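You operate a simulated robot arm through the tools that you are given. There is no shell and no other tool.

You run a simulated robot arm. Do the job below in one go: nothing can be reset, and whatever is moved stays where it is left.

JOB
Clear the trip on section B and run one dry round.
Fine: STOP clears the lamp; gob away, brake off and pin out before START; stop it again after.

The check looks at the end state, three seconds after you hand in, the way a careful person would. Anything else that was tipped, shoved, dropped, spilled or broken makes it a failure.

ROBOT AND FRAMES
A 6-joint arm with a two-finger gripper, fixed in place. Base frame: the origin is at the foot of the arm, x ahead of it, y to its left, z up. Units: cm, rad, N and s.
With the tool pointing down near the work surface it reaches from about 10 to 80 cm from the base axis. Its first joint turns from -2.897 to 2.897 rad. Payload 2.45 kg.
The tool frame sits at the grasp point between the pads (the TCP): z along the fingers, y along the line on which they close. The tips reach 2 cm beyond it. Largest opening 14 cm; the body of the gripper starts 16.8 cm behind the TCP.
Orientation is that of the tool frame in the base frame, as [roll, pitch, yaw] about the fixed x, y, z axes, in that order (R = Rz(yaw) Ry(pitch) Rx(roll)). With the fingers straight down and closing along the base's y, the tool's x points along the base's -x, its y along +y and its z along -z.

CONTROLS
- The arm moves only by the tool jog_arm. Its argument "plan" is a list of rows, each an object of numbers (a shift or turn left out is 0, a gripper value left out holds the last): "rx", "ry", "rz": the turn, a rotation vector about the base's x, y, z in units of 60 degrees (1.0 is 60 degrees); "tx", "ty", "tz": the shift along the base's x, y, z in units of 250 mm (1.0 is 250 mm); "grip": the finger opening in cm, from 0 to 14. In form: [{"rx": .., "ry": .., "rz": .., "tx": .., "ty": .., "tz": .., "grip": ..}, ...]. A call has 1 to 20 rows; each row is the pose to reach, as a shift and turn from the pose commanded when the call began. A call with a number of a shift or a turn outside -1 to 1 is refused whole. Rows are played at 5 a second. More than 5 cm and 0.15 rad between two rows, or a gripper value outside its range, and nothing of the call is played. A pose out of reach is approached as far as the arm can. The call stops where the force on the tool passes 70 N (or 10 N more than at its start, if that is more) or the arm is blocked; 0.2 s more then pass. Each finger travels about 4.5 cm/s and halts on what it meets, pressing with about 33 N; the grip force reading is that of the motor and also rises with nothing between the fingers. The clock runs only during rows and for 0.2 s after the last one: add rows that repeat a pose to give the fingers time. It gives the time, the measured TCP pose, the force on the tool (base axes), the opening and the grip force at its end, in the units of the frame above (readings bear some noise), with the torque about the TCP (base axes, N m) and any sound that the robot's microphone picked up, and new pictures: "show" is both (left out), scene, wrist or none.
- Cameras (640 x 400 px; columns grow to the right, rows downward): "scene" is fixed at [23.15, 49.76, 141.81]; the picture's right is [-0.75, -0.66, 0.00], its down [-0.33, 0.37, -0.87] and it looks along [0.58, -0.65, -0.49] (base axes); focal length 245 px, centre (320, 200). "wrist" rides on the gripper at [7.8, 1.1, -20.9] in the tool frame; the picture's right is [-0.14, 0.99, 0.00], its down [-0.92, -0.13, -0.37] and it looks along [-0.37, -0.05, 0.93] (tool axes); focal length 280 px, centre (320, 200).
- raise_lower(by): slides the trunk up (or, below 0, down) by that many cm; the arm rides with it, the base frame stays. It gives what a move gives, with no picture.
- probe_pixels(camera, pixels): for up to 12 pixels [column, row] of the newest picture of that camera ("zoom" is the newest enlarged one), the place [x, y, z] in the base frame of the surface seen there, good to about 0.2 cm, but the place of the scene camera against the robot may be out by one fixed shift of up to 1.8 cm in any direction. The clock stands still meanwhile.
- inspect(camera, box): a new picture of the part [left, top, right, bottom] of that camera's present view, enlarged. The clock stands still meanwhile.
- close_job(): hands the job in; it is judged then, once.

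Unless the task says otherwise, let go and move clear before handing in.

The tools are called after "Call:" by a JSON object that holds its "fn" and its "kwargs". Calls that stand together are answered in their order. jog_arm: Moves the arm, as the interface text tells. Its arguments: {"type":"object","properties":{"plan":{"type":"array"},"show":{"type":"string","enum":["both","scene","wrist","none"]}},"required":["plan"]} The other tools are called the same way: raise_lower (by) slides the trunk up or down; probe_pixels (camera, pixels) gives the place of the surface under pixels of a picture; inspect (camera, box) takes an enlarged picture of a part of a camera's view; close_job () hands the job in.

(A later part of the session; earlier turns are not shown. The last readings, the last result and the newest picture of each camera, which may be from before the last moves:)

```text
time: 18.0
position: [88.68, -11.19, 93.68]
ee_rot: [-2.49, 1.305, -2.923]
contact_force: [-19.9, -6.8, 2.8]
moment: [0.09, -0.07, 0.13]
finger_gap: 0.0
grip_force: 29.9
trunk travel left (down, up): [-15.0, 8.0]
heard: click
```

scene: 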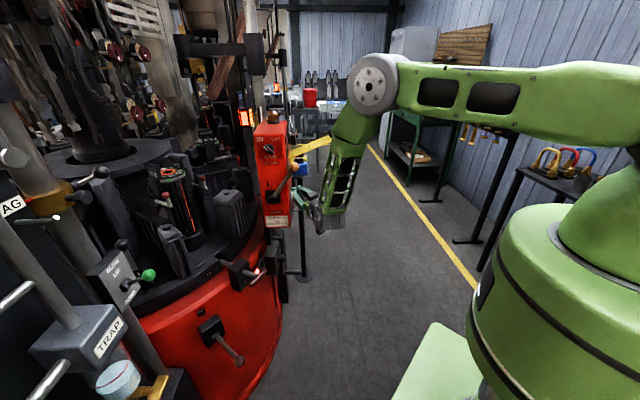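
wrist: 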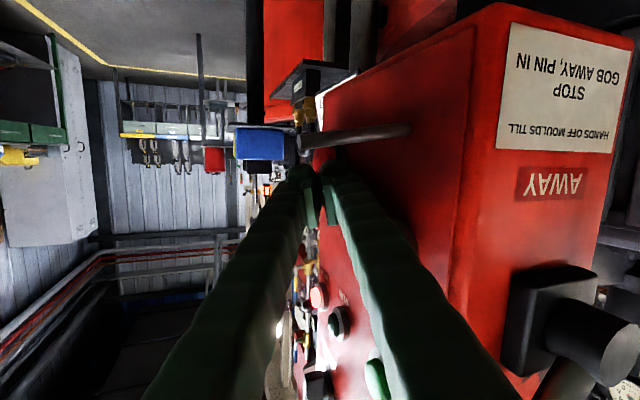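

A click was heard, the beacon on top of the box is dark, RUN is out and HELD is lit, so the trip is cleared. I'll retreat along the normal and then back.

Call:
{"fn": "jog_arm", "kwargs": {"plan": [{"tx": -0.06, "ty": -0.06}, {"tx": -0.11, "ty": -0.11}, {"tx": -0.24, "ty": -0.1}, {"tx": -0.38, "ty": -0.06}, {"tx": -0.52, "ty": 0.0}, {"tx": -0.52, "ty": 0.0}]}}

```text
time: 19.4
position: [76.95, -11.02, 93.57]
ee_rot: [-2.45, 1.294, -2.882]
contact_force: [0.0, 0.0, -0.2]
moment: [0.02, 0.0, -0.03]
finger_gap: 0.0
grip_force: 29.7
out of reach, approached as far as the arm can: row 5, 6
trunk travel left (down, up): [-15.0, 8.0]
```

scene: 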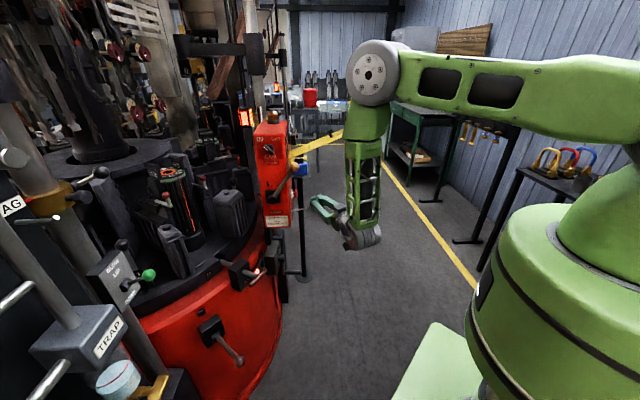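
wrist: 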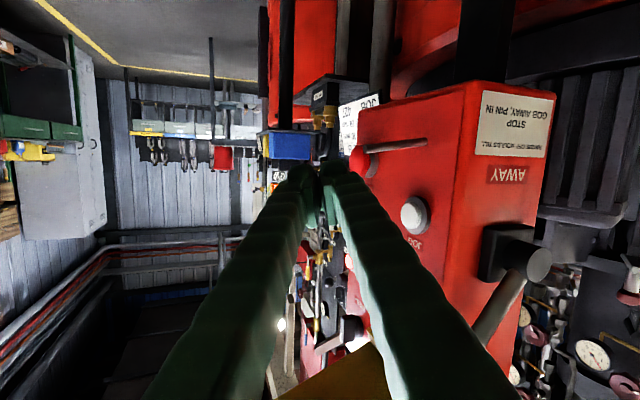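

HELD is lit and the beacon is off. Next is the gob lever: its ball centre is near (79.1,-1.1,110.3), and it should swing from GOB IN down to AWAY. I'll reposition in front of it and above, with less rightward yaw and a slightly steeper tool.

Call:
{"fn": "jog_arm", "kwargs": {"plan": [{"tx": -0.08, "ty": 0.12, "tz": 0.06, "rz": 0.03, "ry": 0.05}, {"tx": -0.16, "ty": 0.24, "tz": 0.14, "rz": 0.06, "ry": 0.1}, {"tx": -0.24, "ty": 0.36, "tz": 0.24, "rz": 0.09, "ry": 0.15}, {"tx": -0.28, "ty": 0.45, "tz": 0.38, "rz": 0.12, "ry": 0.2}, {"tx": -0.28, "ty": 0.48, "tz": 0.55, "rz": 0.12, "ry": 0.2}, {"tx": -0.28, "ty": 0.48, "tz": 0.72, "rz": 0.12, "ry": 0.2}, {"tx": -0.28, "ty": 0.48, "tz": 0.9, "rz": 0.12, "ry": 0.2}, {"tx": -0.28, "ty": 0.48, "tz": 0.9, "rz": 0.12, "ry": 0.2}]}}

```text
time: 21.2
position: [70.29, 0.87, 115.93]
ee_rot: [-2.617, 1.1, -2.914]
contact_force: [1.0, -0.4, -0.6]
moment: [0.01, 0.02, 0.01]
finger_gap: 0.0
grip_force: 29.5
trunk travel left (down, up): [-15.0, 8.0]
```

scene: 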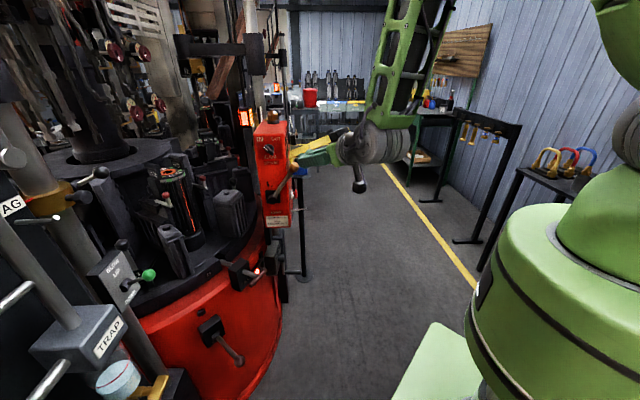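
wrist: 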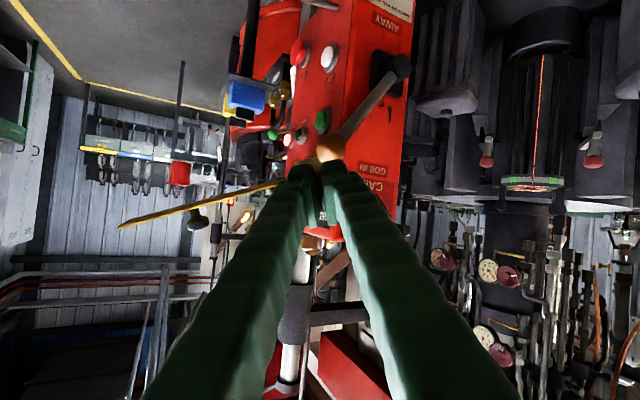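

I reached the pose exactly. The ball shows at (330,148), the hub at (398,66), and the bar runs (120,226)-(285,182). I'll probe these for exact positions.

Call:
{"fn": "probe_pixels", "kwargs": {"camera": "wrist", "pixels": [[330, 146], [398, 66], [392, 74], [360, 112], [285, 183], [240, 193], [197, 220], [125, 225], [380, 75], [300, 170], [330, 172]]}}

Call:
{"fn": "inspect", "kwargs": {"camera": "wrist", "box": [260, 30, 420, 190]}}

Call:
{"fn": "inspect", "kwargs": {"camera": "wrist", "box": [100, 140, 300, 260]}}

```text
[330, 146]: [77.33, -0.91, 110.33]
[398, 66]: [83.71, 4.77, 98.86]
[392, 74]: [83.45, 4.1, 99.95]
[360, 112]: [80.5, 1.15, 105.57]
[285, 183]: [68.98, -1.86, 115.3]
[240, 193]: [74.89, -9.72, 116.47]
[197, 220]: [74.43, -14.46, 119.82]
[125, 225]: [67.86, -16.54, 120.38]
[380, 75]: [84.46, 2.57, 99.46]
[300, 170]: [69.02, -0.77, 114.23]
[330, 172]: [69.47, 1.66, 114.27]
```

```text
2.50 times, centred on (340, 110) of wrist
```

zoom: 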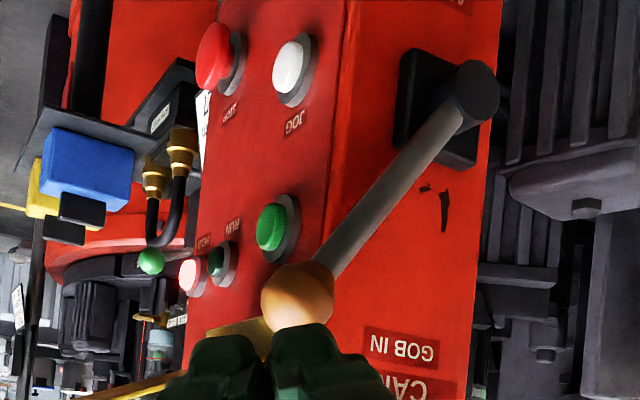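

```text
3.20 times, centred on (200, 200) of wrist
```

zoom: 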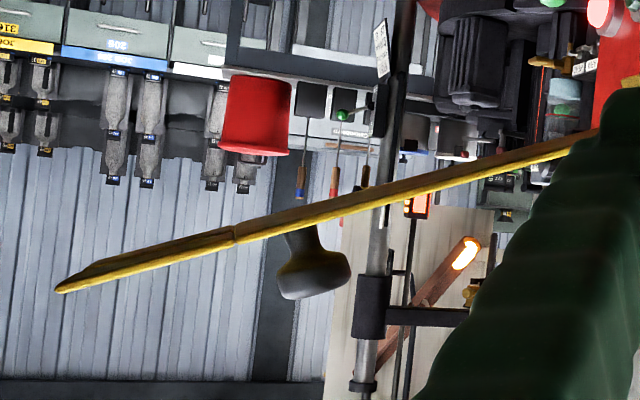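

The pivot is at about (83.7,4.8,98.6) and the lever is 13.5 cm long, tilted about 33° from vertical. I'll put the closed fingertips just above the ball, staying short of the yellow bar's near edge.

Call:
{"fn": "jog_arm", "kwargs": {"plan": [{"tx": 0.12, "ty": -0.006, "tz": 0.0}, {"tx": 0.24, "ty": -0.012, "tz": 0.0}, {"tx": 0.35, "ty": -0.018, "tz": -0.012}, {"tx": 0.35, "ty": -0.018, "tz": -0.012}]}}

Call:
{"fn": "inspect", "kwargs": {"camera": "scene", "box": [240, 110, 360, 220]}}

Call:
{"fn": "inspect", "kwargs": {"camera": "wrist", "box": [260, 80, 420, 240]}}

```text
time: 22.2
position: [78.93, 0.35, 115.9]
ee_rot: [-2.618, 1.101, -2.912]
contact_force: [-0.3, 0.7, -0.8]
moment: [-0.02, 0.01, 0.02]
finger_gap: 0.0
grip_force: 29.4
trunk travel left (down, up): [-15.0, 8.0]
```

scene: 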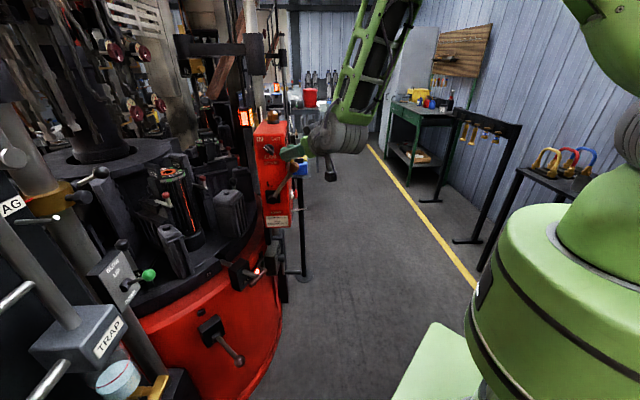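
wrist: 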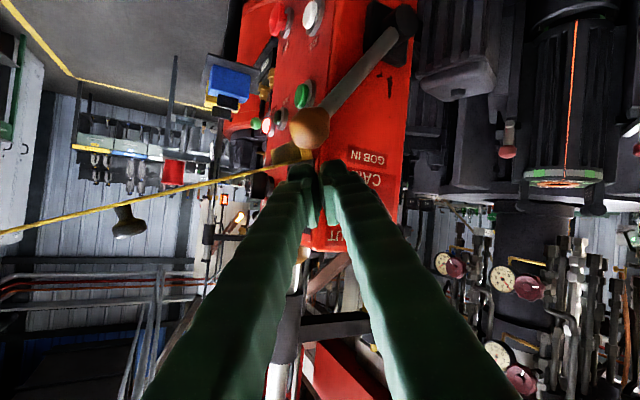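

```text
3.64 times, centred on (300, 165) of scene
```

zoom: 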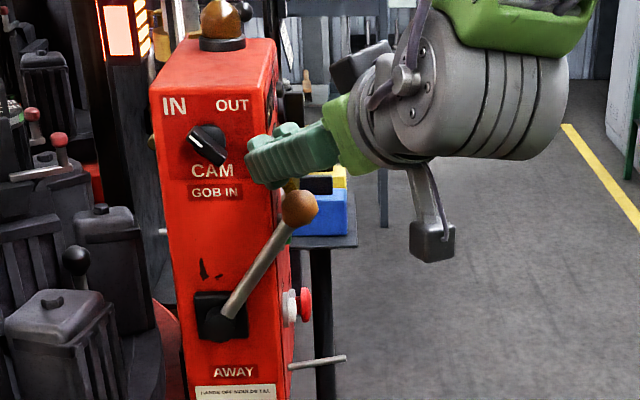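

```text
2.50 times, centred on (340, 160) of wrist
```

zoom: 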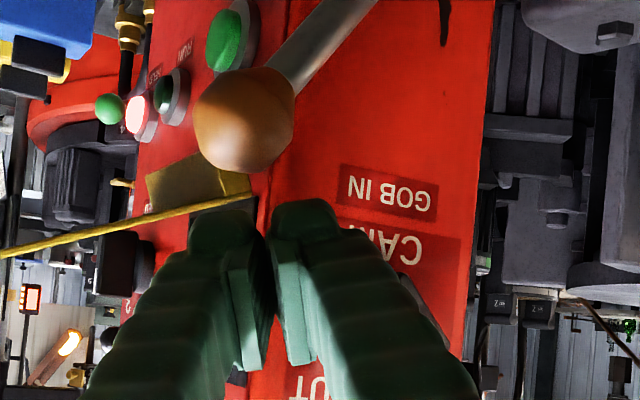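

The fingertips are above the ball and clear of the bar (the zoom shows the ball just below the tips). I'll press down along the lever's arc, first to about horizontal.

Call:
{"fn": "jog_arm", "kwargs": {"plan": [{"tx": 0.0, "ty": 0.0, "tz": -0.05}, {"tx": 0.0, "ty": 0.0, "tz": -0.084}, {"tx": -0.037, "ty": -0.038, "tz": -0.116}, {"tx": -0.076, "ty": -0.078, "tz": -0.152}, {"tx": -0.111, "ty": -0.113, "tz": -0.205}, {"tx": -0.146, "ty": -0.148, "tz": -0.262}, {"tx": -0.175, "ty": -0.177, "tz": -0.327}, {"tx": -0.2, "ty": -0.202, "tz": -0.392}, {"tx": -0.216, "ty": -0.218, "tz": -0.464}, {"tx": -0.228, "ty": -0.229, "tz": -0.536}]}}

Call:
{"fn": "inspect", "kwargs": {"camera": "scene", "box": [240, 110, 360, 220]}}

```text
time: 24.4
position: [73.19, -5.41, 102.46]
ee_rot: [-2.618, 1.101, -2.915]
contact_force: [0.1, -0.3, -0.4]
moment: [-0.03, -0.01, 0.01]
finger_gap: 0.02
grip_force: 29.9
trunk travel left (down, up): [-15.0, 8.0]
```

scene: 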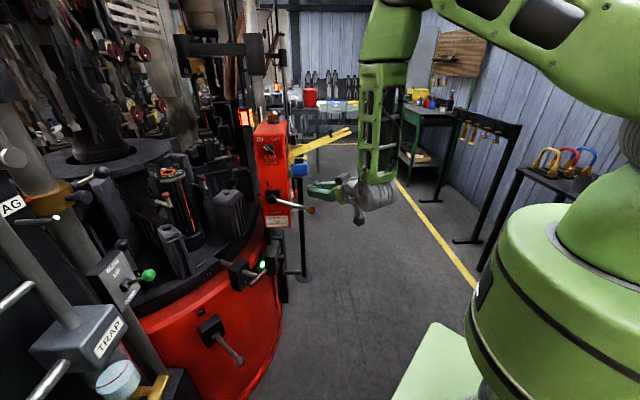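
wrist: 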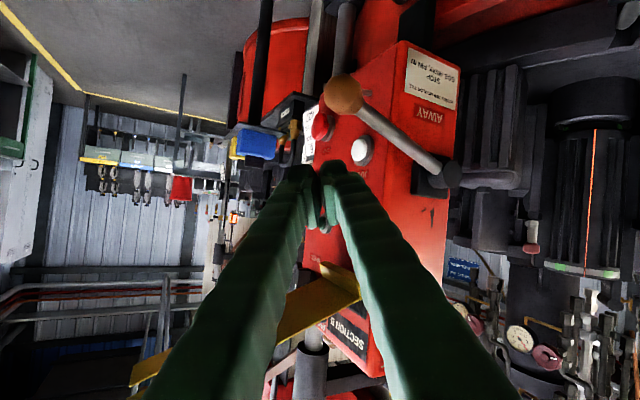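

```text
3.64 times, centred on (300, 165) of scene
```

zoom: 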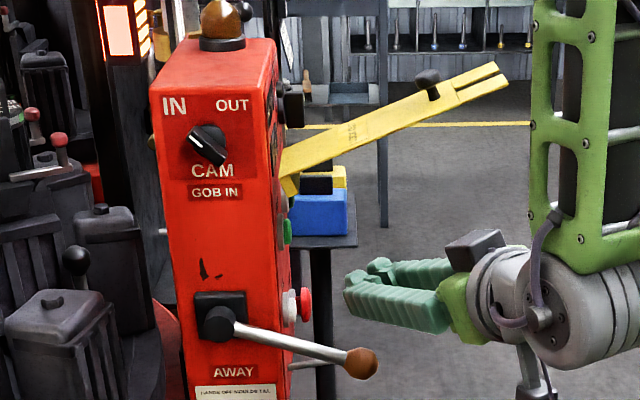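

The lever snapped over to below horizontal (scene ball at about (308,211)), and the SAFE lamp now glows green where LIVE was lit. I'll check the lamps closely and whether the lever is fully home.

Call:
{"fn": "inspect", "kwargs": {"camera": "scene", "box": [215, 240, 295, 300]}}

Call:
{"fn": "probe_pixels", "kwargs": {"camera": "wrist", "pixels": [[343, 92], [450, 172], [390, 127], [320, 125], [361, 150]]}}

Call:
{"fn": "inspect", "kwargs": {"camera": "wrist", "box": [280, 40, 480, 200]}}

```text
6.67 times, centred on (255, 270) of scene
```

zoom: 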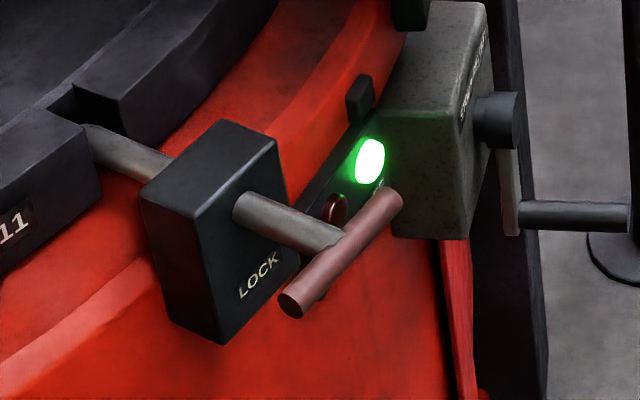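

```text
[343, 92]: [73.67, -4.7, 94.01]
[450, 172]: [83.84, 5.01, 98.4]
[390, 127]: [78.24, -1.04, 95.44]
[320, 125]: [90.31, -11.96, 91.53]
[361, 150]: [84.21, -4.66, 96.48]
```

```text
2.50 times, centred on (380, 120) of wrist
```

zoom: 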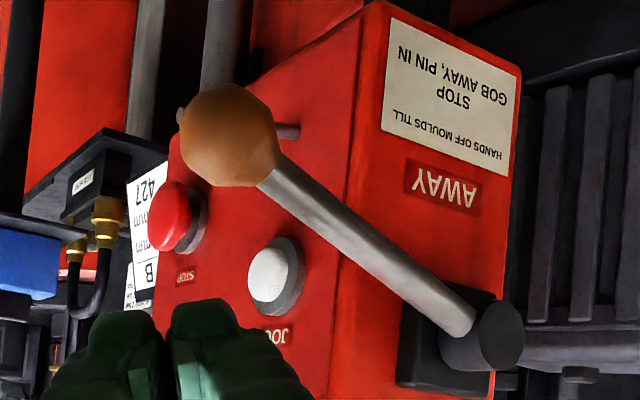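

SAFE is lit and LIVE is out; the lever sits about 22° below horizontal. I'll press gently on the ball from above to confirm it is against its AWAY stop.

Call:
{"fn": "jog_arm", "kwargs": {"plan": [{"tx": 0.03, "ty": 0.03, "tz": -0.08}, {"tx": 0.03, "ty": 0.03, "tz": -0.16}, {"tx": 0.03, "ty": 0.03, "tz": -0.185}, {"tx": 0.03, "ty": 0.03, "tz": -0.205}, {"tx": 0.03, "ty": 0.03, "tz": -0.22}], "show": "scene"}}

Call:
{"fn": "inspect", "kwargs": {"camera": "scene", "box": [240, 150, 340, 220]}}

```text
time: 25.6
position: [73.88, -4.51, 97.27]
ee_rot: [-2.612, 1.108, -2.907]
contact_force: [-7.5, 1.0, 20.2]
moment: [0.08, -0.03, 0.1]
finger_gap: 0.02
grip_force: 29.0
trunk travel left (down, up): [-15.0, 8.0]
```

scene: 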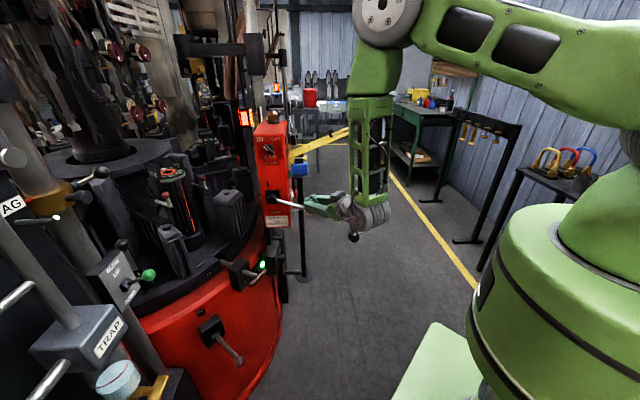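

```text
5.71 times, centred on (290, 185) of scene
```

zoom: 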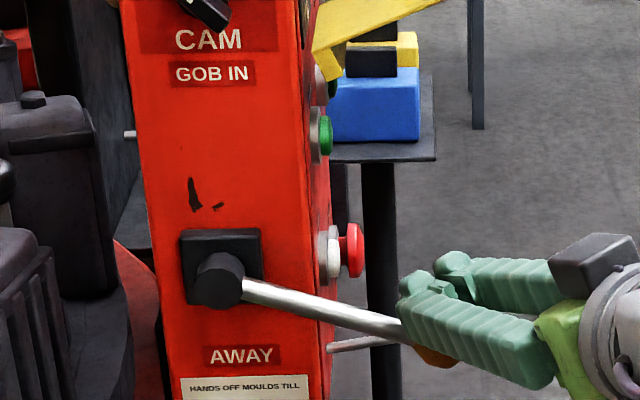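

There was 20 N of resistance with no movement, so the lever is on its AWAY stop. I'll lift off, back away and travel left towards the brake to see its labels and stops.

Call:
{"fn": "jog_arm", "kwargs": {"plan": [{"tz": 0.1}, {"tx": -0.1, "ty": 0.04, "tz": 0.14}, {"tx": -0.2, "ty": 0.14, "tz": 0.14, "ry": 0.04, "rz": 0.05}, {"tx": -0.26, "ty": 0.28, "tz": 0.1, "ry": 0.08, "rz": 0.1}, {"tx": -0.32, "ty": 0.42, "tz": 0.0, "ry": 0.12, "rz": 0.15}, {"tx": -0.36, "ty": 0.56, "tz": -0.1, "ry": 0.16, "rz": 0.2}, {"tx": -0.4, "ty": 0.7, "tz": -0.2, "ry": 0.2, "rz": 0.2}, {"tx": -0.44, "ty": 0.84, "tz": -0.3, "ry": 0.24, "rz": 0.2}, {"tx": -0.44, "ty": 0.92, "tz": -0.45, "ry": 0.24, "rz": 0.2}, {"tx": -0.44, "ty": 1.0, "tz": -0.58, "ry": 0.24, "rz": 0.2}, {"tx": -0.44, "ty": 1.0, "tz": -0.7, "ry": 0.24, "rz": 0.2}]}}

```text
time: 28.0
position: [62.75, 20.61, 79.54]
ee_rot: [-2.743, 0.86, -2.809]
contact_force: [-0.5, 0.5, 0.5]
moment: [0.0, -0.05, 0.01]
finger_gap: 0.0
grip_force: 29.9
trunk travel left (down, up): [-15.0, 8.0]
```

scene: 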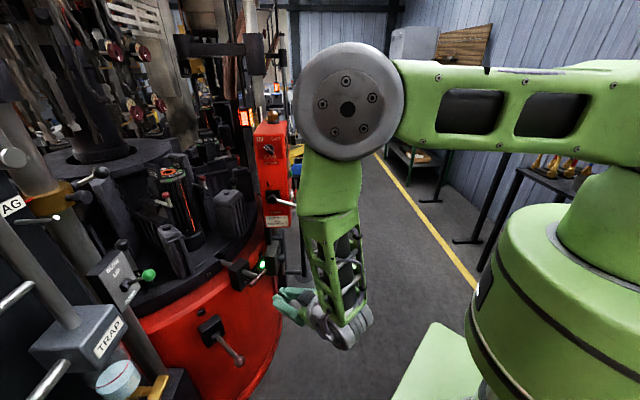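
wrist: 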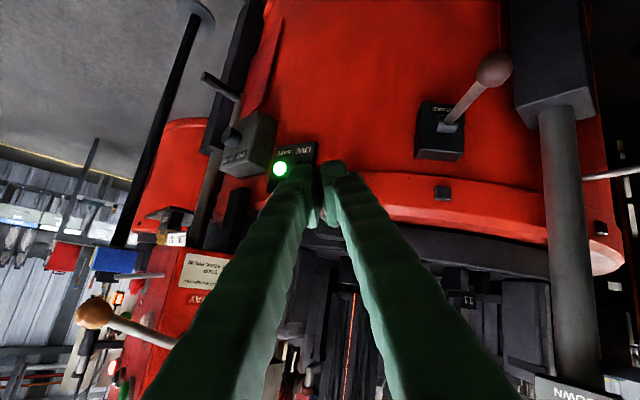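

The pose was followed exactly, and the brake lever is visible at (440-495, 70-150). I'll zoom in and probe it.

Call:
{"fn": "inspect", "kwargs": {"camera": "wrist", "box": [400, 40, 530, 210]}}

Call:
{"fn": "probe_pixels", "kwargs": {"camera": "wrist", "pixels": [[494, 70], [470, 99], [453, 122], [450, 130], [425, 125], [458, 155], [442, 193], [410, 90], [420, 155], [430, 108]]}}

Call:
{"fn": "inspect", "kwargs": {"camera": "wrist", "box": [410, 85, 480, 165]}}

Call:
{"fn": "inspect", "kwargs": {"camera": "scene", "box": [190, 305, 254, 365]}}

```text
2.35 times, centred on (465, 125) of wrist
```

zoom: 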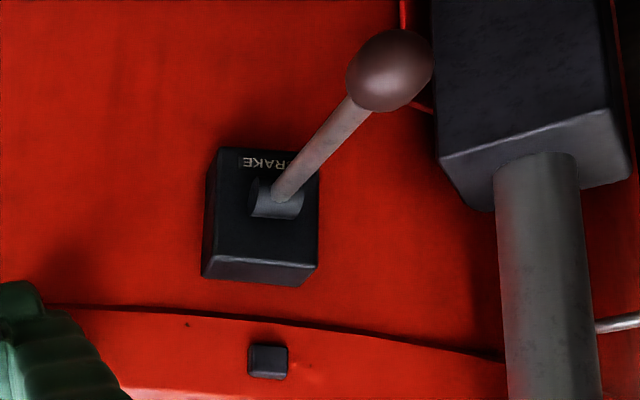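

```text
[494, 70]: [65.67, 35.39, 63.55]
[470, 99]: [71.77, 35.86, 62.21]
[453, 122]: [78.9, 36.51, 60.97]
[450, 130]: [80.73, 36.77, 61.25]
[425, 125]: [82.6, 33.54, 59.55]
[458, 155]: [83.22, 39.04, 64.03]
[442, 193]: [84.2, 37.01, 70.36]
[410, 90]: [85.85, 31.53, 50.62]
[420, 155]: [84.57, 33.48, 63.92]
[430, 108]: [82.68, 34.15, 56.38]
```

```text
5.00 times, centred on (445, 125) of wrist
```

zoom: 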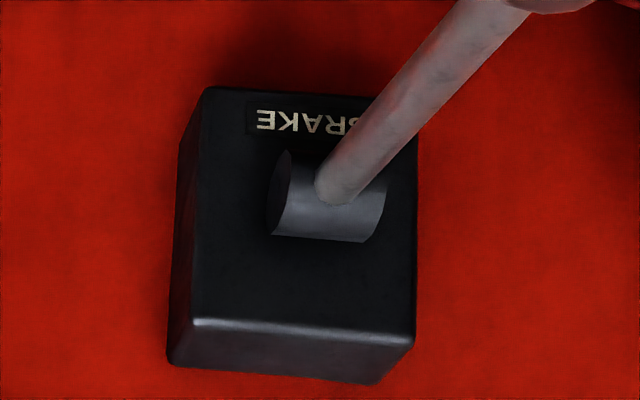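

```text
6.67 times, centred on (222, 335) of scene
```

zoom: 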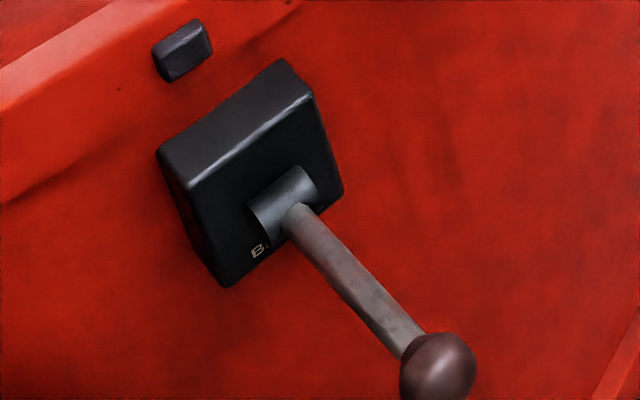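

There's a BRAKE label but no ON/OFF markings; the hub axis is horizontal, so the lever swings up and down and is now about 8° above horizontal. I'll check the nearby pipe and block clearance before touching the lever.

Call:
{"fn": "probe_pixels", "kwargs": {"camera": "wrist", "pixels": [[560, 60], [530, 100], [555, 170], [570, 250], [580, 330], [620, 172], [590, 385], [520, 30]]}}

Call:
{"fn": "probe_pixels", "kwargs": {"camera": "scene", "pixels": [[241, 361], [215, 331], [170, 340], [150, 310], [148, 275], [115, 310], [190, 385], [155, 388], [125, 375], [232, 350], [60, 320], [100, 260]]}}

```text
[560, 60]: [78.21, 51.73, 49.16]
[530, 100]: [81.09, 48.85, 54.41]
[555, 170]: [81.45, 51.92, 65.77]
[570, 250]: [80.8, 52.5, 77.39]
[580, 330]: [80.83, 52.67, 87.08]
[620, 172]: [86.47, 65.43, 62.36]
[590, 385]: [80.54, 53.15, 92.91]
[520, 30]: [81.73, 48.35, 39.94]
```

```text
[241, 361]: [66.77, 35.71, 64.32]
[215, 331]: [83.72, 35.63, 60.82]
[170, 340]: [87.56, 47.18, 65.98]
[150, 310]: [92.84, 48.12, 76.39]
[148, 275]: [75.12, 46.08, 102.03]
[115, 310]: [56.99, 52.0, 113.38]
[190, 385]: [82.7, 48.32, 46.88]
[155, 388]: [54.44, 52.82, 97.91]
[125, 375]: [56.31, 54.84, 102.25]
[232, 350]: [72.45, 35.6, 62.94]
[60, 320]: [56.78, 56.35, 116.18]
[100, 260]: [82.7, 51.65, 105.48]
```

The pipe (x≈81, y≈52) and trap are well clear. I'll move the closed fingers to just above the brake ball.

Call:
{"fn": "jog_arm", "kwargs": {"plan": [{"tx": 0.02, "ty": 0.15, "tz": -0.04}, {"tx": 0.05, "ty": 0.3, "tz": -0.12}, {"tx": 0.09, "ty": 0.45, "tz": -0.22}, {"tx": 0.13, "ty": 0.58, "tz": -0.3}, {"tx": 0.17, "ty": 0.616, "tz": -0.36}, {"tx": 0.17, "ty": 0.616, "tz": -0.36}]}}

Call:
{"fn": "inspect", "kwargs": {"camera": "scene", "box": [180, 260, 300, 390]}}

```text
time: 29.4
position: [67.12, 35.81, 70.64]
ee_rot: [-2.74, 0.858, -2.806]
contact_force: [-0.2, 0.2, -0.6]
moment: [0.03, 0.0, 0.01]
finger_gap: 0.0
grip_force: 29.0
trunk travel left (down, up): [-15.0, 8.0]
```

scene: 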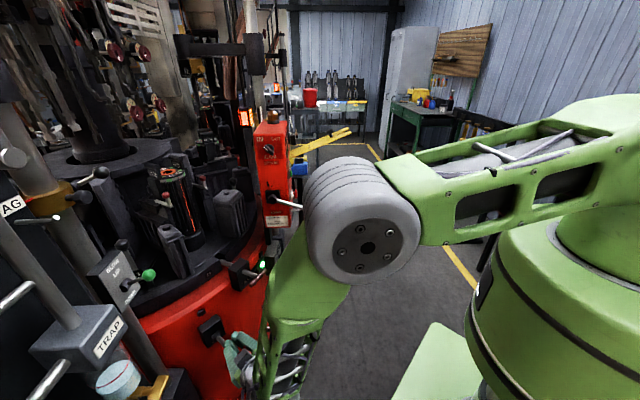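
wrist: 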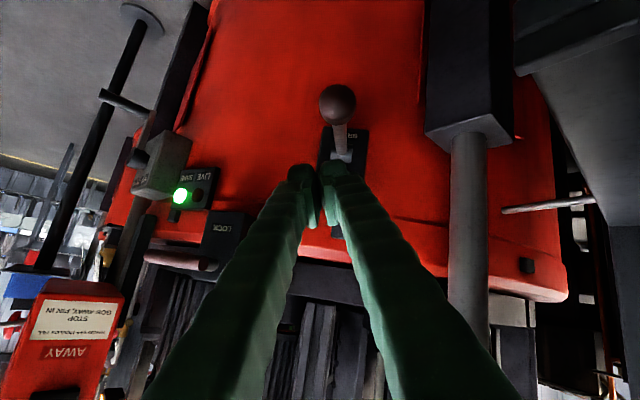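

```text
3.08 times, centred on (240, 325) of scene
```

zoom: 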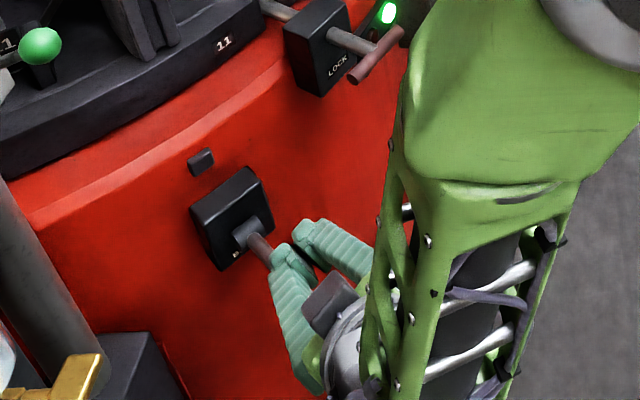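

The tips are about 3 cm above the ball (wrist px (337,103)). I'll press down gently to feel for a stop or travel.

Call:
{"fn": "jog_arm", "kwargs": {"plan": [{"tz": -0.06}, {"tz": -0.12}, {"tz": -0.14}, {"tz": -0.16}, {"tz": -0.175}]}}

```text
time: 30.6
position: [67.21, 35.99, 66.61]
ee_rot: [-2.744, 0.869, -2.808]
contact_force: [1.3, -1.0, 21.6]
moment: [0.0, -0.05, -0.09]
finger_gap: 0.0
grip_force: 29.3
trunk travel left (down, up): [-15.0, 8.0]
```

scene: 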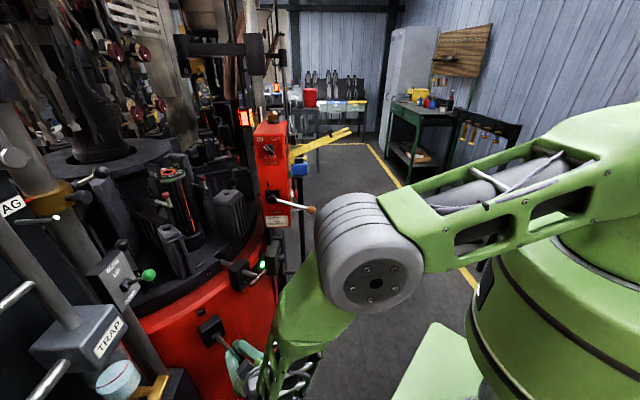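
wrist: 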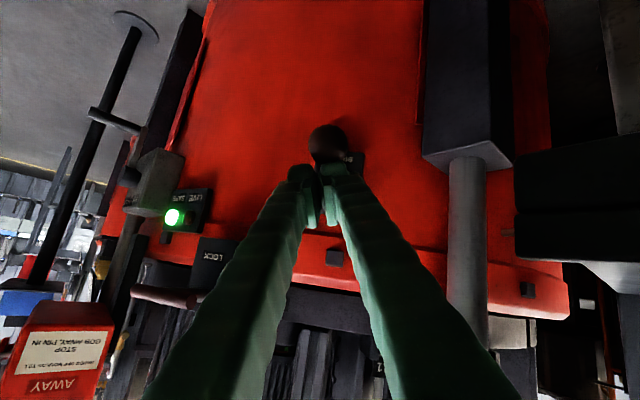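

There's 21.6 N of resistance with little travel. I'll push slightly further to tell a hard stop from a stiff lever.

Call:
{"fn": "jog_arm", "kwargs": {"plan": [{"tz": -0.012}, {"tz": -0.024}, {"tz": -0.024}]}}

```text
time: 31.4
position: [67.43, 36.09, 66.52]
ee_rot: [-2.737, 0.876, -2.806]
contact_force: [-0.6, 1.8, 58.3]
moment: [0.37, 0.14, 0.15]
finger_gap: 0.0
grip_force: 29.5
trunk travel left (down, up): [-15.0, 8.0]
```

scene: 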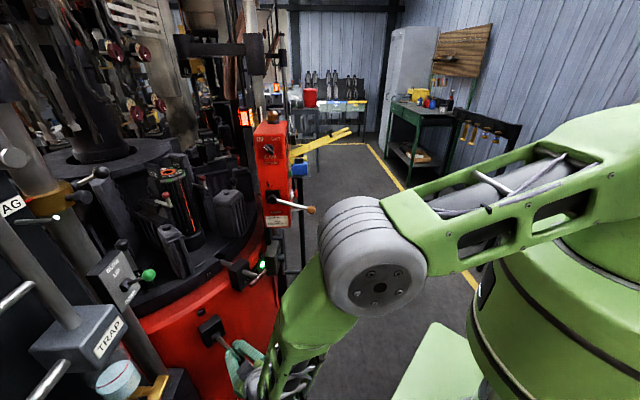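
wrist: 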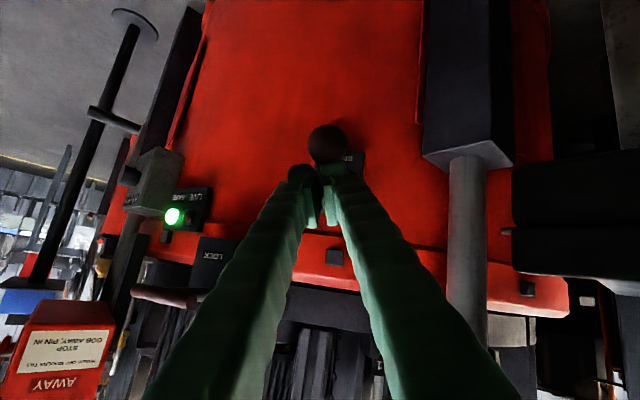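

58 N with no motion means the lever is on its lower stop, so brake off must be up. I'll lift off, go round in front of the ball, and come in underneath it.

Call:
{"fn": "jog_arm", "kwargs": {"plan": [{"tz": 0.08}, {"tx": -0.1, "tz": 0.16}, {"tx": -0.28, "tz": 0.16, "ty": -0.03}, {"tx": -0.3, "tz": 0.04, "ty": -0.068}, {"tx": -0.3, "tz": -0.12, "ty": -0.068}, {"tx": -0.3, "tz": -0.272, "ty": -0.068}, {"tx": -0.2, "tz": -0.272, "ty": -0.068}, {"tx": -0.164, "tz": -0.272, "ty": -0.068}]}}

Call:
{"fn": "inspect", "kwargs": {"camera": "scene", "box": [180, 290, 300, 400]}}

```text
time: 33.2
position: [63.13, 34.16, 58.64]
ee_rot: [-2.744, 0.859, -2.809]
contact_force: [0.3, 0.3, 0.0]
moment: [0.0, 0.03, 0.04]
finger_gap: 0.0
grip_force: 29.3
trunk travel left (down, up): [-15.0, 8.0]
```

scene: 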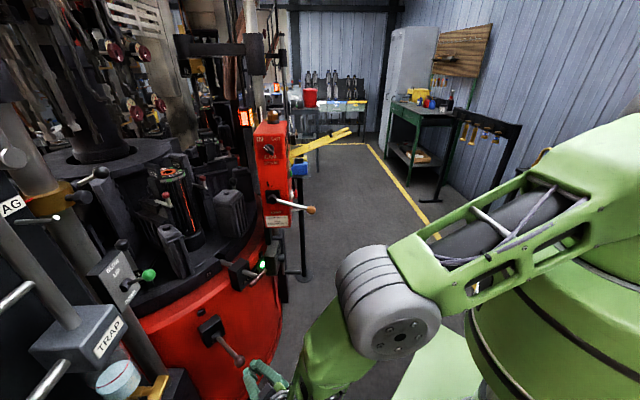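
wrist: 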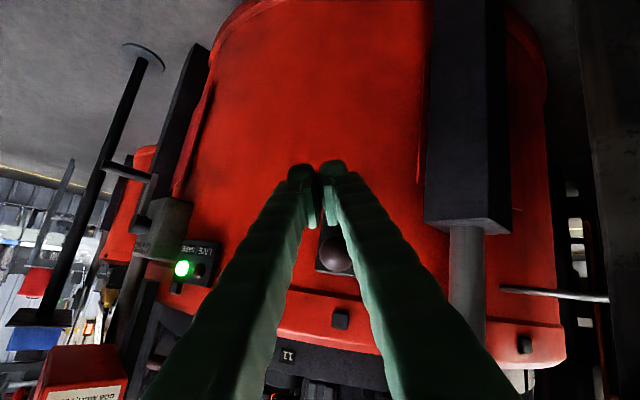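

```text
3.64 times, centred on (240, 345) of scene
```

zoom: 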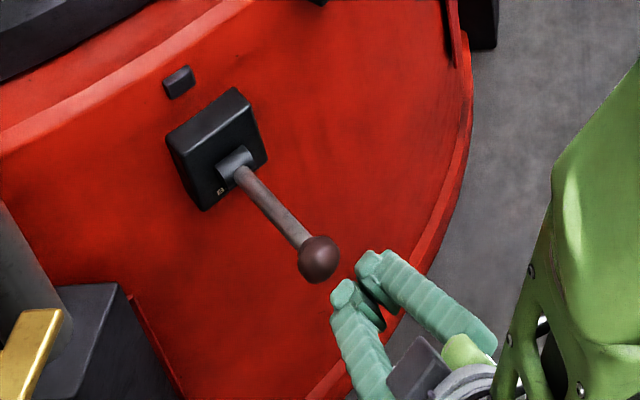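

The fingers are in front of and below the ball (scene zoom: ball (318,258), tips (370,270)). I'll lift along the lever arc to about 40° and check.

Call:
{"fn": "jog_arm", "kwargs": {"plan": [{"tx": 0.025, "ty": 0.042, "tz": 0.035}, {"tx": 0.05, "ty": 0.042, "tz": 0.07}, {"tx": 0.059, "ty": 0.042, "tz": 0.107}, {"tx": 0.068, "ty": 0.042, "tz": 0.144}, {"tx": 0.082, "ty": 0.042, "tz": 0.182}, {"tx": 0.097, "ty": 0.042, "tz": 0.22}, {"tx": 0.131, "ty": 0.042, "tz": 0.282}, {"tx": 0.179, "ty": 0.042, "tz": 0.346}]}}

Call:
{"fn": "inspect", "kwargs": {"camera": "scene", "box": [180, 290, 300, 400]}}

```text
time: 35.0
position: [67.47, 35.22, 67.3]
ee_rot: [-2.745, 0.863, -2.807]
contact_force: [-0.4, 0.1, -0.3]
moment: [0.02, -0.01, 0.03]
finger_gap: 0.0
grip_force: 29.5
trunk travel left (down, up): [-15.0, 8.0]
```

scene: 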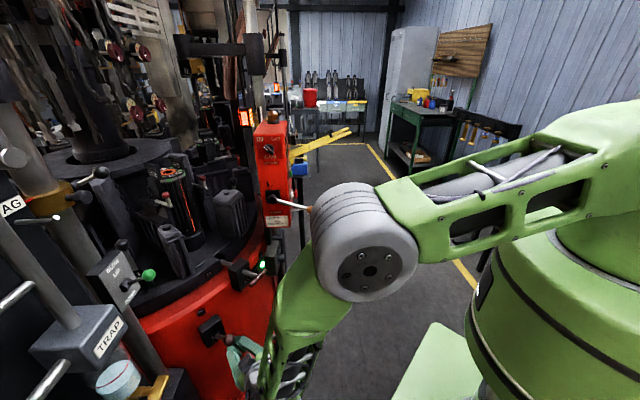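
wrist: 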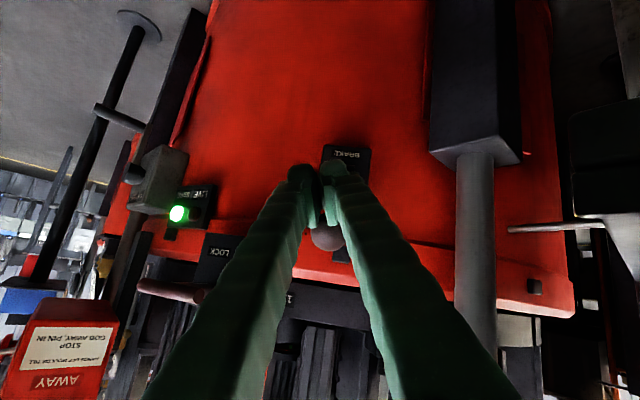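

```text
3.64 times, centred on (240, 345) of scene
```

zoom: 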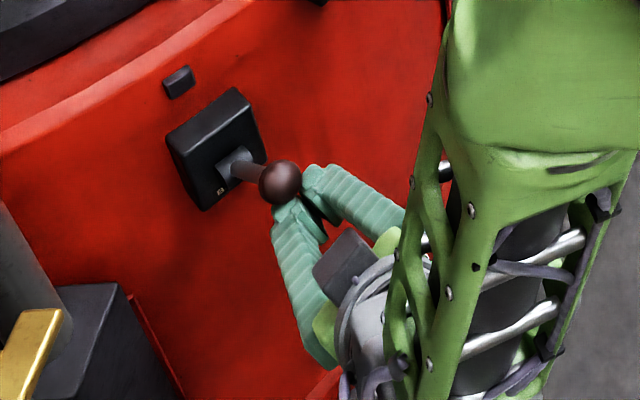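

The lever rose with the fingers and no force remains. I'll continue the arc further towards its upper stop.

Call:
{"fn": "jog_arm", "kwargs": {"plan": [{"tx": 0.03, "tz": 0.03}, {"tx": 0.061, "tz": 0.06}, {"tx": 0.09, "tz": 0.083}, {"tx": 0.117, "tz": 0.104}, {"tx": 0.147, "tz": 0.123}, {"tx": 0.177, "tz": 0.14}]}}

Call:
{"fn": "inspect", "kwargs": {"camera": "scene", "box": [180, 290, 300, 400]}}

```text
time: 36.4
position: [71.92, 35.11, 70.68]
ee_rot: [-2.742, 0.86, -2.806]
contact_force: [0.8, 0.0, -0.2]
moment: [-0.03, 0.03, -0.02]
finger_gap: 0.0
grip_force: 29.3
trunk travel left (down, up): [-15.0, 8.0]
```

scene: 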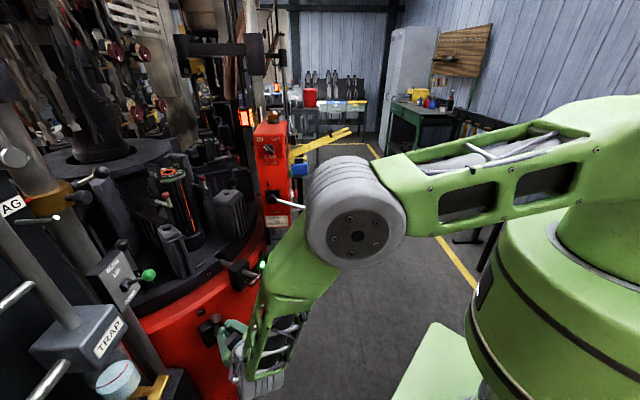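
wrist: 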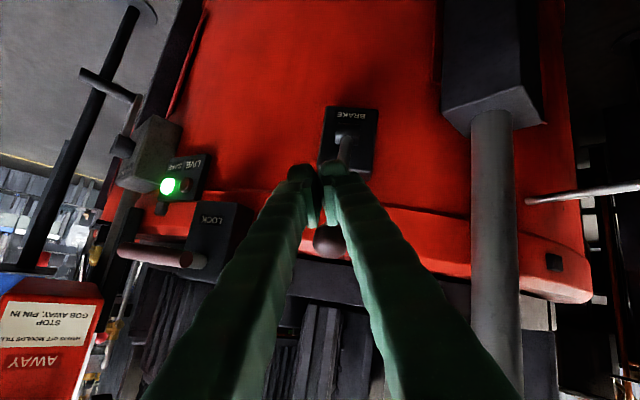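

```text
3.64 times, centred on (240, 345) of scene
```

zoom: 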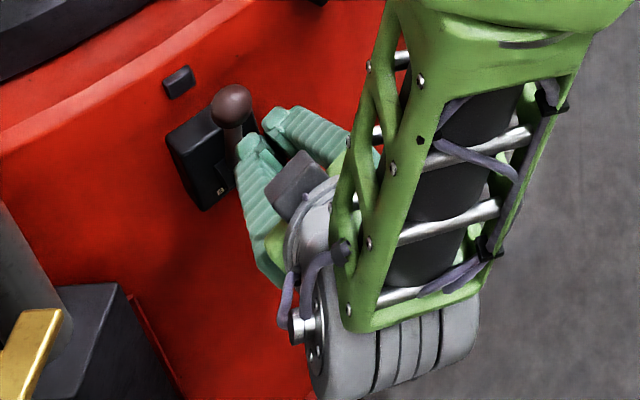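

The ball has gone further up (scene zoom (232,105)) and force is still zero, so it may have snapped over. I'll measure where it is.

Call:
{"fn": "probe_pixels", "kwargs": {"camera": "wrist", "pixels": [[328, 245], [344, 150], [340, 140], [330, 235], [312, 170], [335, 175]]}}

Call:
{"fn": "probe_pixels", "kwargs": {"camera": "scene", "pixels": [[216, 319], [217, 332], [216, 340]]}}

Call:
{"fn": "inspect", "kwargs": {"camera": "wrist", "box": [280, 80, 400, 280]}}

```text
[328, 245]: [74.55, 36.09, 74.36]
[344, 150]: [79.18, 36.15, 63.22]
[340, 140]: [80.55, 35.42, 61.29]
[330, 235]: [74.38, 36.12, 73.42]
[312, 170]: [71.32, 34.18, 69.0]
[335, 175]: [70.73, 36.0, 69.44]
```

```text
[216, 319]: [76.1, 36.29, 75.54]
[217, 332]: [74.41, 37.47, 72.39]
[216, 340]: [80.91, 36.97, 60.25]
```

```text
2.00 times, centred on (340, 180) of wrist
```

zoom: 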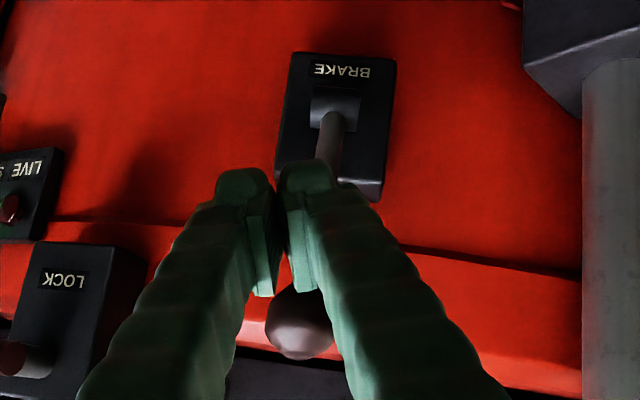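

The ball is at about (76,36,74), roughly 67° up. I'll nudge a little further to confirm the upper stop.

Call:
{"fn": "jog_arm", "kwargs": {"plan": [{"tx": 0.03, "tz": 0.016}, {"tx": 0.055, "tz": 0.03}, {"tx": 0.08, "tz": 0.04}, {"tx": 0.1, "tz": 0.046}]}}

Call:
{"fn": "inspect", "kwargs": {"camera": "scene", "box": [180, 290, 300, 400]}}

```text
time: 37.4
position: [73.83, 35.09, 71.43]
ee_rot: [-2.742, 0.844, -2.804]
contact_force: [-45.8, 2.4, -17.1]
moment: [-0.4, 0.11, 0.42]
finger_gap: 0.03
grip_force: 29.4
trunk travel left (down, up): [-15.0, 8.0]
```

scene: 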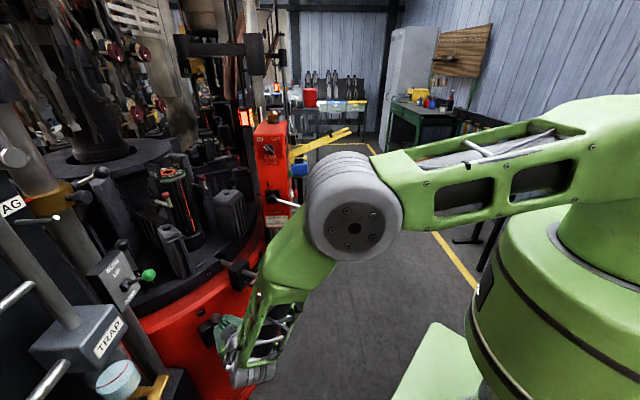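
wrist: 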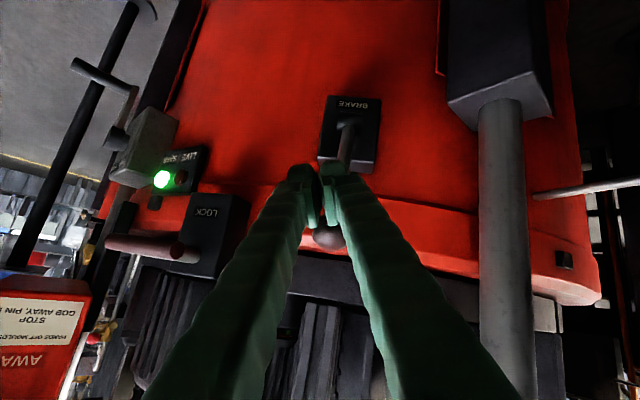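

```text
3.64 times, centred on (240, 345) of scene
```

zoom: 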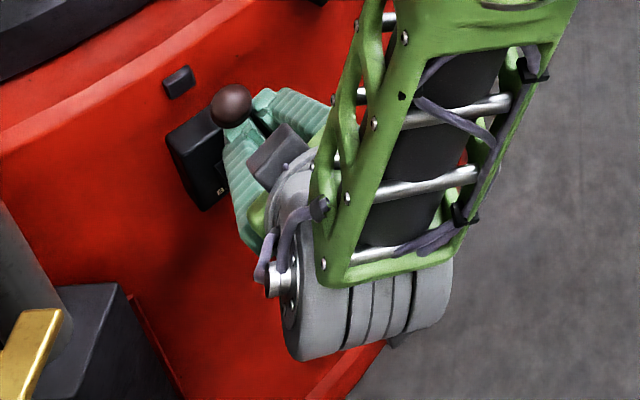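

49 N of resistance with the ball unmoved confirms the upper stop, away from the BRAKE label, so the brake is off. I'll back straight out from the ball, move up and left of the LOCK T-handle, open the gripper part way and look at the pin.

Call:
{"fn": "jog_arm", "kwargs": {"plan": [{"tx": -0.12, "tz": -0.02}, {"tx": -0.3, "tz": -0.02}, {"tx": -0.44, "tz": 0.06, "ty": -0.05}, {"tx": -0.54, "tz": 0.2, "ty": -0.1}, {"tx": -0.56, "tz": 0.36, "ty": -0.16}, {"tx": -0.56, "tz": 0.52, "ty": -0.2, "grip": 4}, {"tx": -0.56, "tz": 0.52, "ty": -0.2, "grip": 4}]}}

Call:
{"fn": "inspect", "kwargs": {"camera": "scene", "box": [180, 250, 300, 360]}}

```text
time: 39.0
position: [60.33, 30.28, 85.04]
ee_rot: [-2.741, 0.861, -2.808]
contact_force: [-0.5, 0.4, -0.3]
moment: [0.02, 0.0, -0.02]
finger_gap: 3.96
grip_force: 0.1
trunk travel left (down, up): [-15.0, 8.0]
```

scene: 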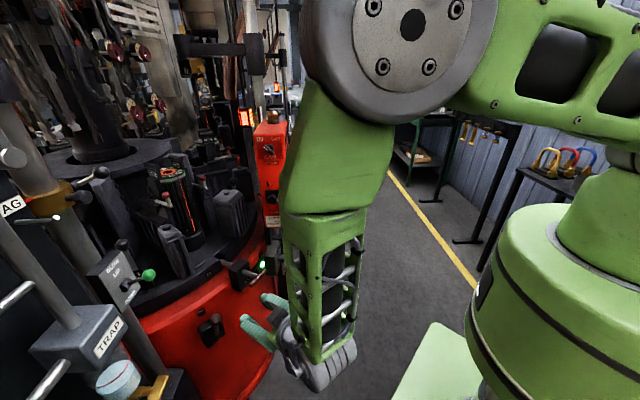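
wrist: 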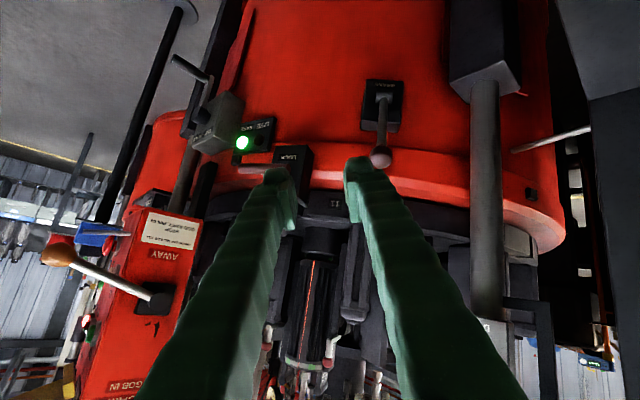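

```text
3.64 times, centred on (240, 305) of scene
```

zoom: 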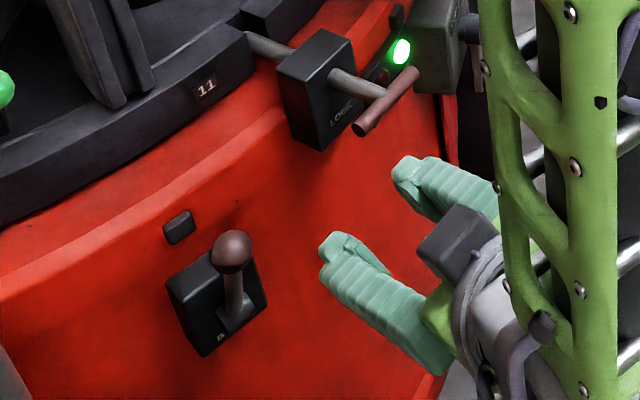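

The brake lever stays up (scene zoom (232,250)). The pin's bar centre is near (77,19.8,77.3), with a stem to the block about 6 cm behind it. I'll bring the tool nearly vertical above the stem, fingers 4 cm apart along the bar, to hook behind the crossbar.

Call:
{"fn": "jog_arm", "kwargs": {"plan": [{"tx": 0.06, "ty": -0.05, "tz": 0.08, "rx": 0.01, "ry": 0.085, "rz": 0.015, "grip": 4}, {"tx": 0.14, "ty": -0.1, "tz": 0.16, "rx": 0.02, "ry": 0.17, "rz": 0.029}, {"tx": 0.24, "ty": -0.15, "tz": 0.24, "rx": 0.029, "ry": 0.255, "rz": 0.044}, {"tx": 0.34, "ty": -0.2, "tz": 0.28, "rx": 0.039, "ry": 0.34, "rz": 0.059}, {"tx": 0.44, "ty": -0.25, "tz": 0.28, "rx": 0.049, "ry": 0.425, "rz": 0.074}, {"tx": 0.54, "ty": -0.3, "tz": 0.28, "rx": 0.059, "ry": 0.51, "rz": 0.088}, {"tx": 0.64, "ty": -0.34, "tz": 0.24, "rx": 0.068, "ry": 0.595, "rz": 0.103}, {"tx": 0.726, "ty": -0.38, "tz": 0.2, "rx": 0.078, "ry": 0.681, "rz": 0.118}, {"tx": 0.726, "ty": -0.38, "tz": 0.2, "rx": 0.078, "ry": 0.681, "rz": 0.118}]}}

Call:
{"fn": "inspect", "kwargs": {"camera": "scene", "box": [200, 220, 310, 320]}}

```text
time: 41.0
position: [78.63, 20.86, 90.04]
ee_rot: [-3.079, 0.199, -2.86]
contact_force: [1.0, -0.2, -0.2]
moment: [0.0, -0.01, -0.01]
finger_gap: 3.99
grip_force: 0.1
trunk travel left (down, up): [-15.0, 8.0]
```

scene: 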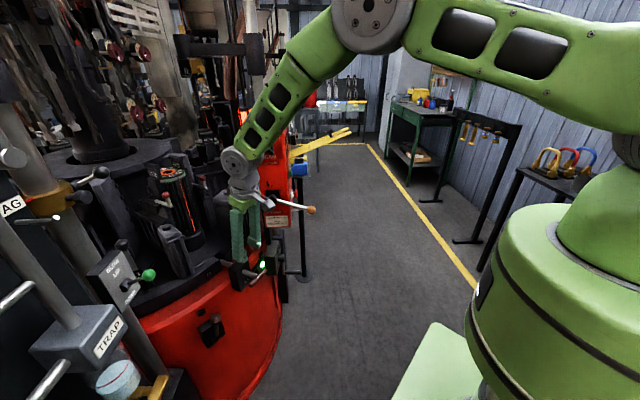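
wrist: 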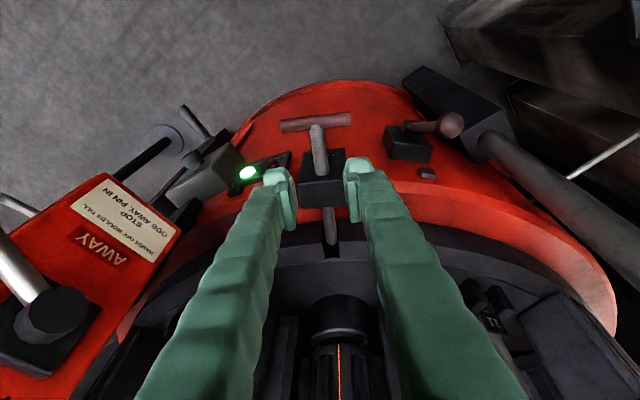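

```text
4.00 times, centred on (255, 270) of scene
```

zoom: 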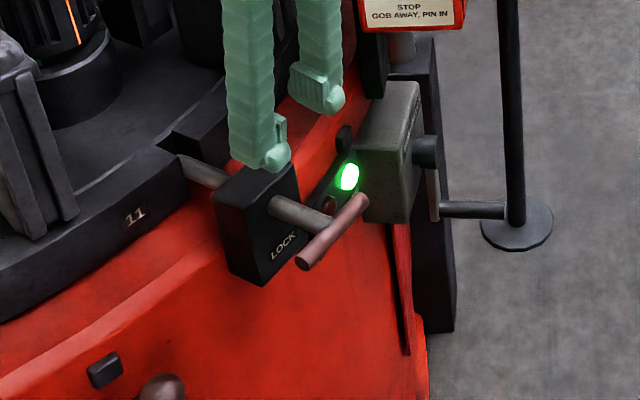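

The pose was followed exactly and I now look straight down on the T-handle: bar (281-352,122), stem (319,150), block top edge (322,178). I'll probe these precisely.

Call:
{"fn": "probe_pixels", "kwargs": {"camera": "wrist", "pixels": [[284, 125], [300, 123], [335, 120], [350, 118], [318, 133], [320, 150], [321, 168], [321, 177], [340, 175], [322, 190], [332, 235], [273, 180]]}}

Call:
{"fn": "inspect", "kwargs": {"camera": "wrist", "box": [260, 90, 380, 260]}}

```text
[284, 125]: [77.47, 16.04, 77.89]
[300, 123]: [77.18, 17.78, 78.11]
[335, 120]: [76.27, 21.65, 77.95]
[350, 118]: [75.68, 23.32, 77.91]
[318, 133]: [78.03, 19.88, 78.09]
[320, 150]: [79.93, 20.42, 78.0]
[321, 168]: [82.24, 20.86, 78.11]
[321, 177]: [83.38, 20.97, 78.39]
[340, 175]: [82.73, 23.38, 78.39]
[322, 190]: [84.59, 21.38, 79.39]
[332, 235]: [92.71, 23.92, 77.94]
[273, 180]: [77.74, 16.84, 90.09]
```

```text
2.35 times, centred on (320, 175) of wrist
```

zoom: 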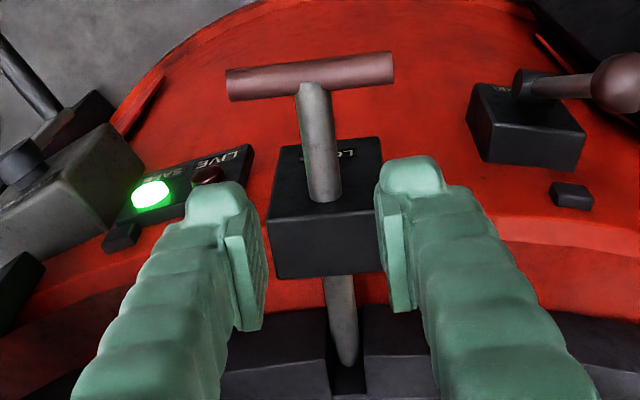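

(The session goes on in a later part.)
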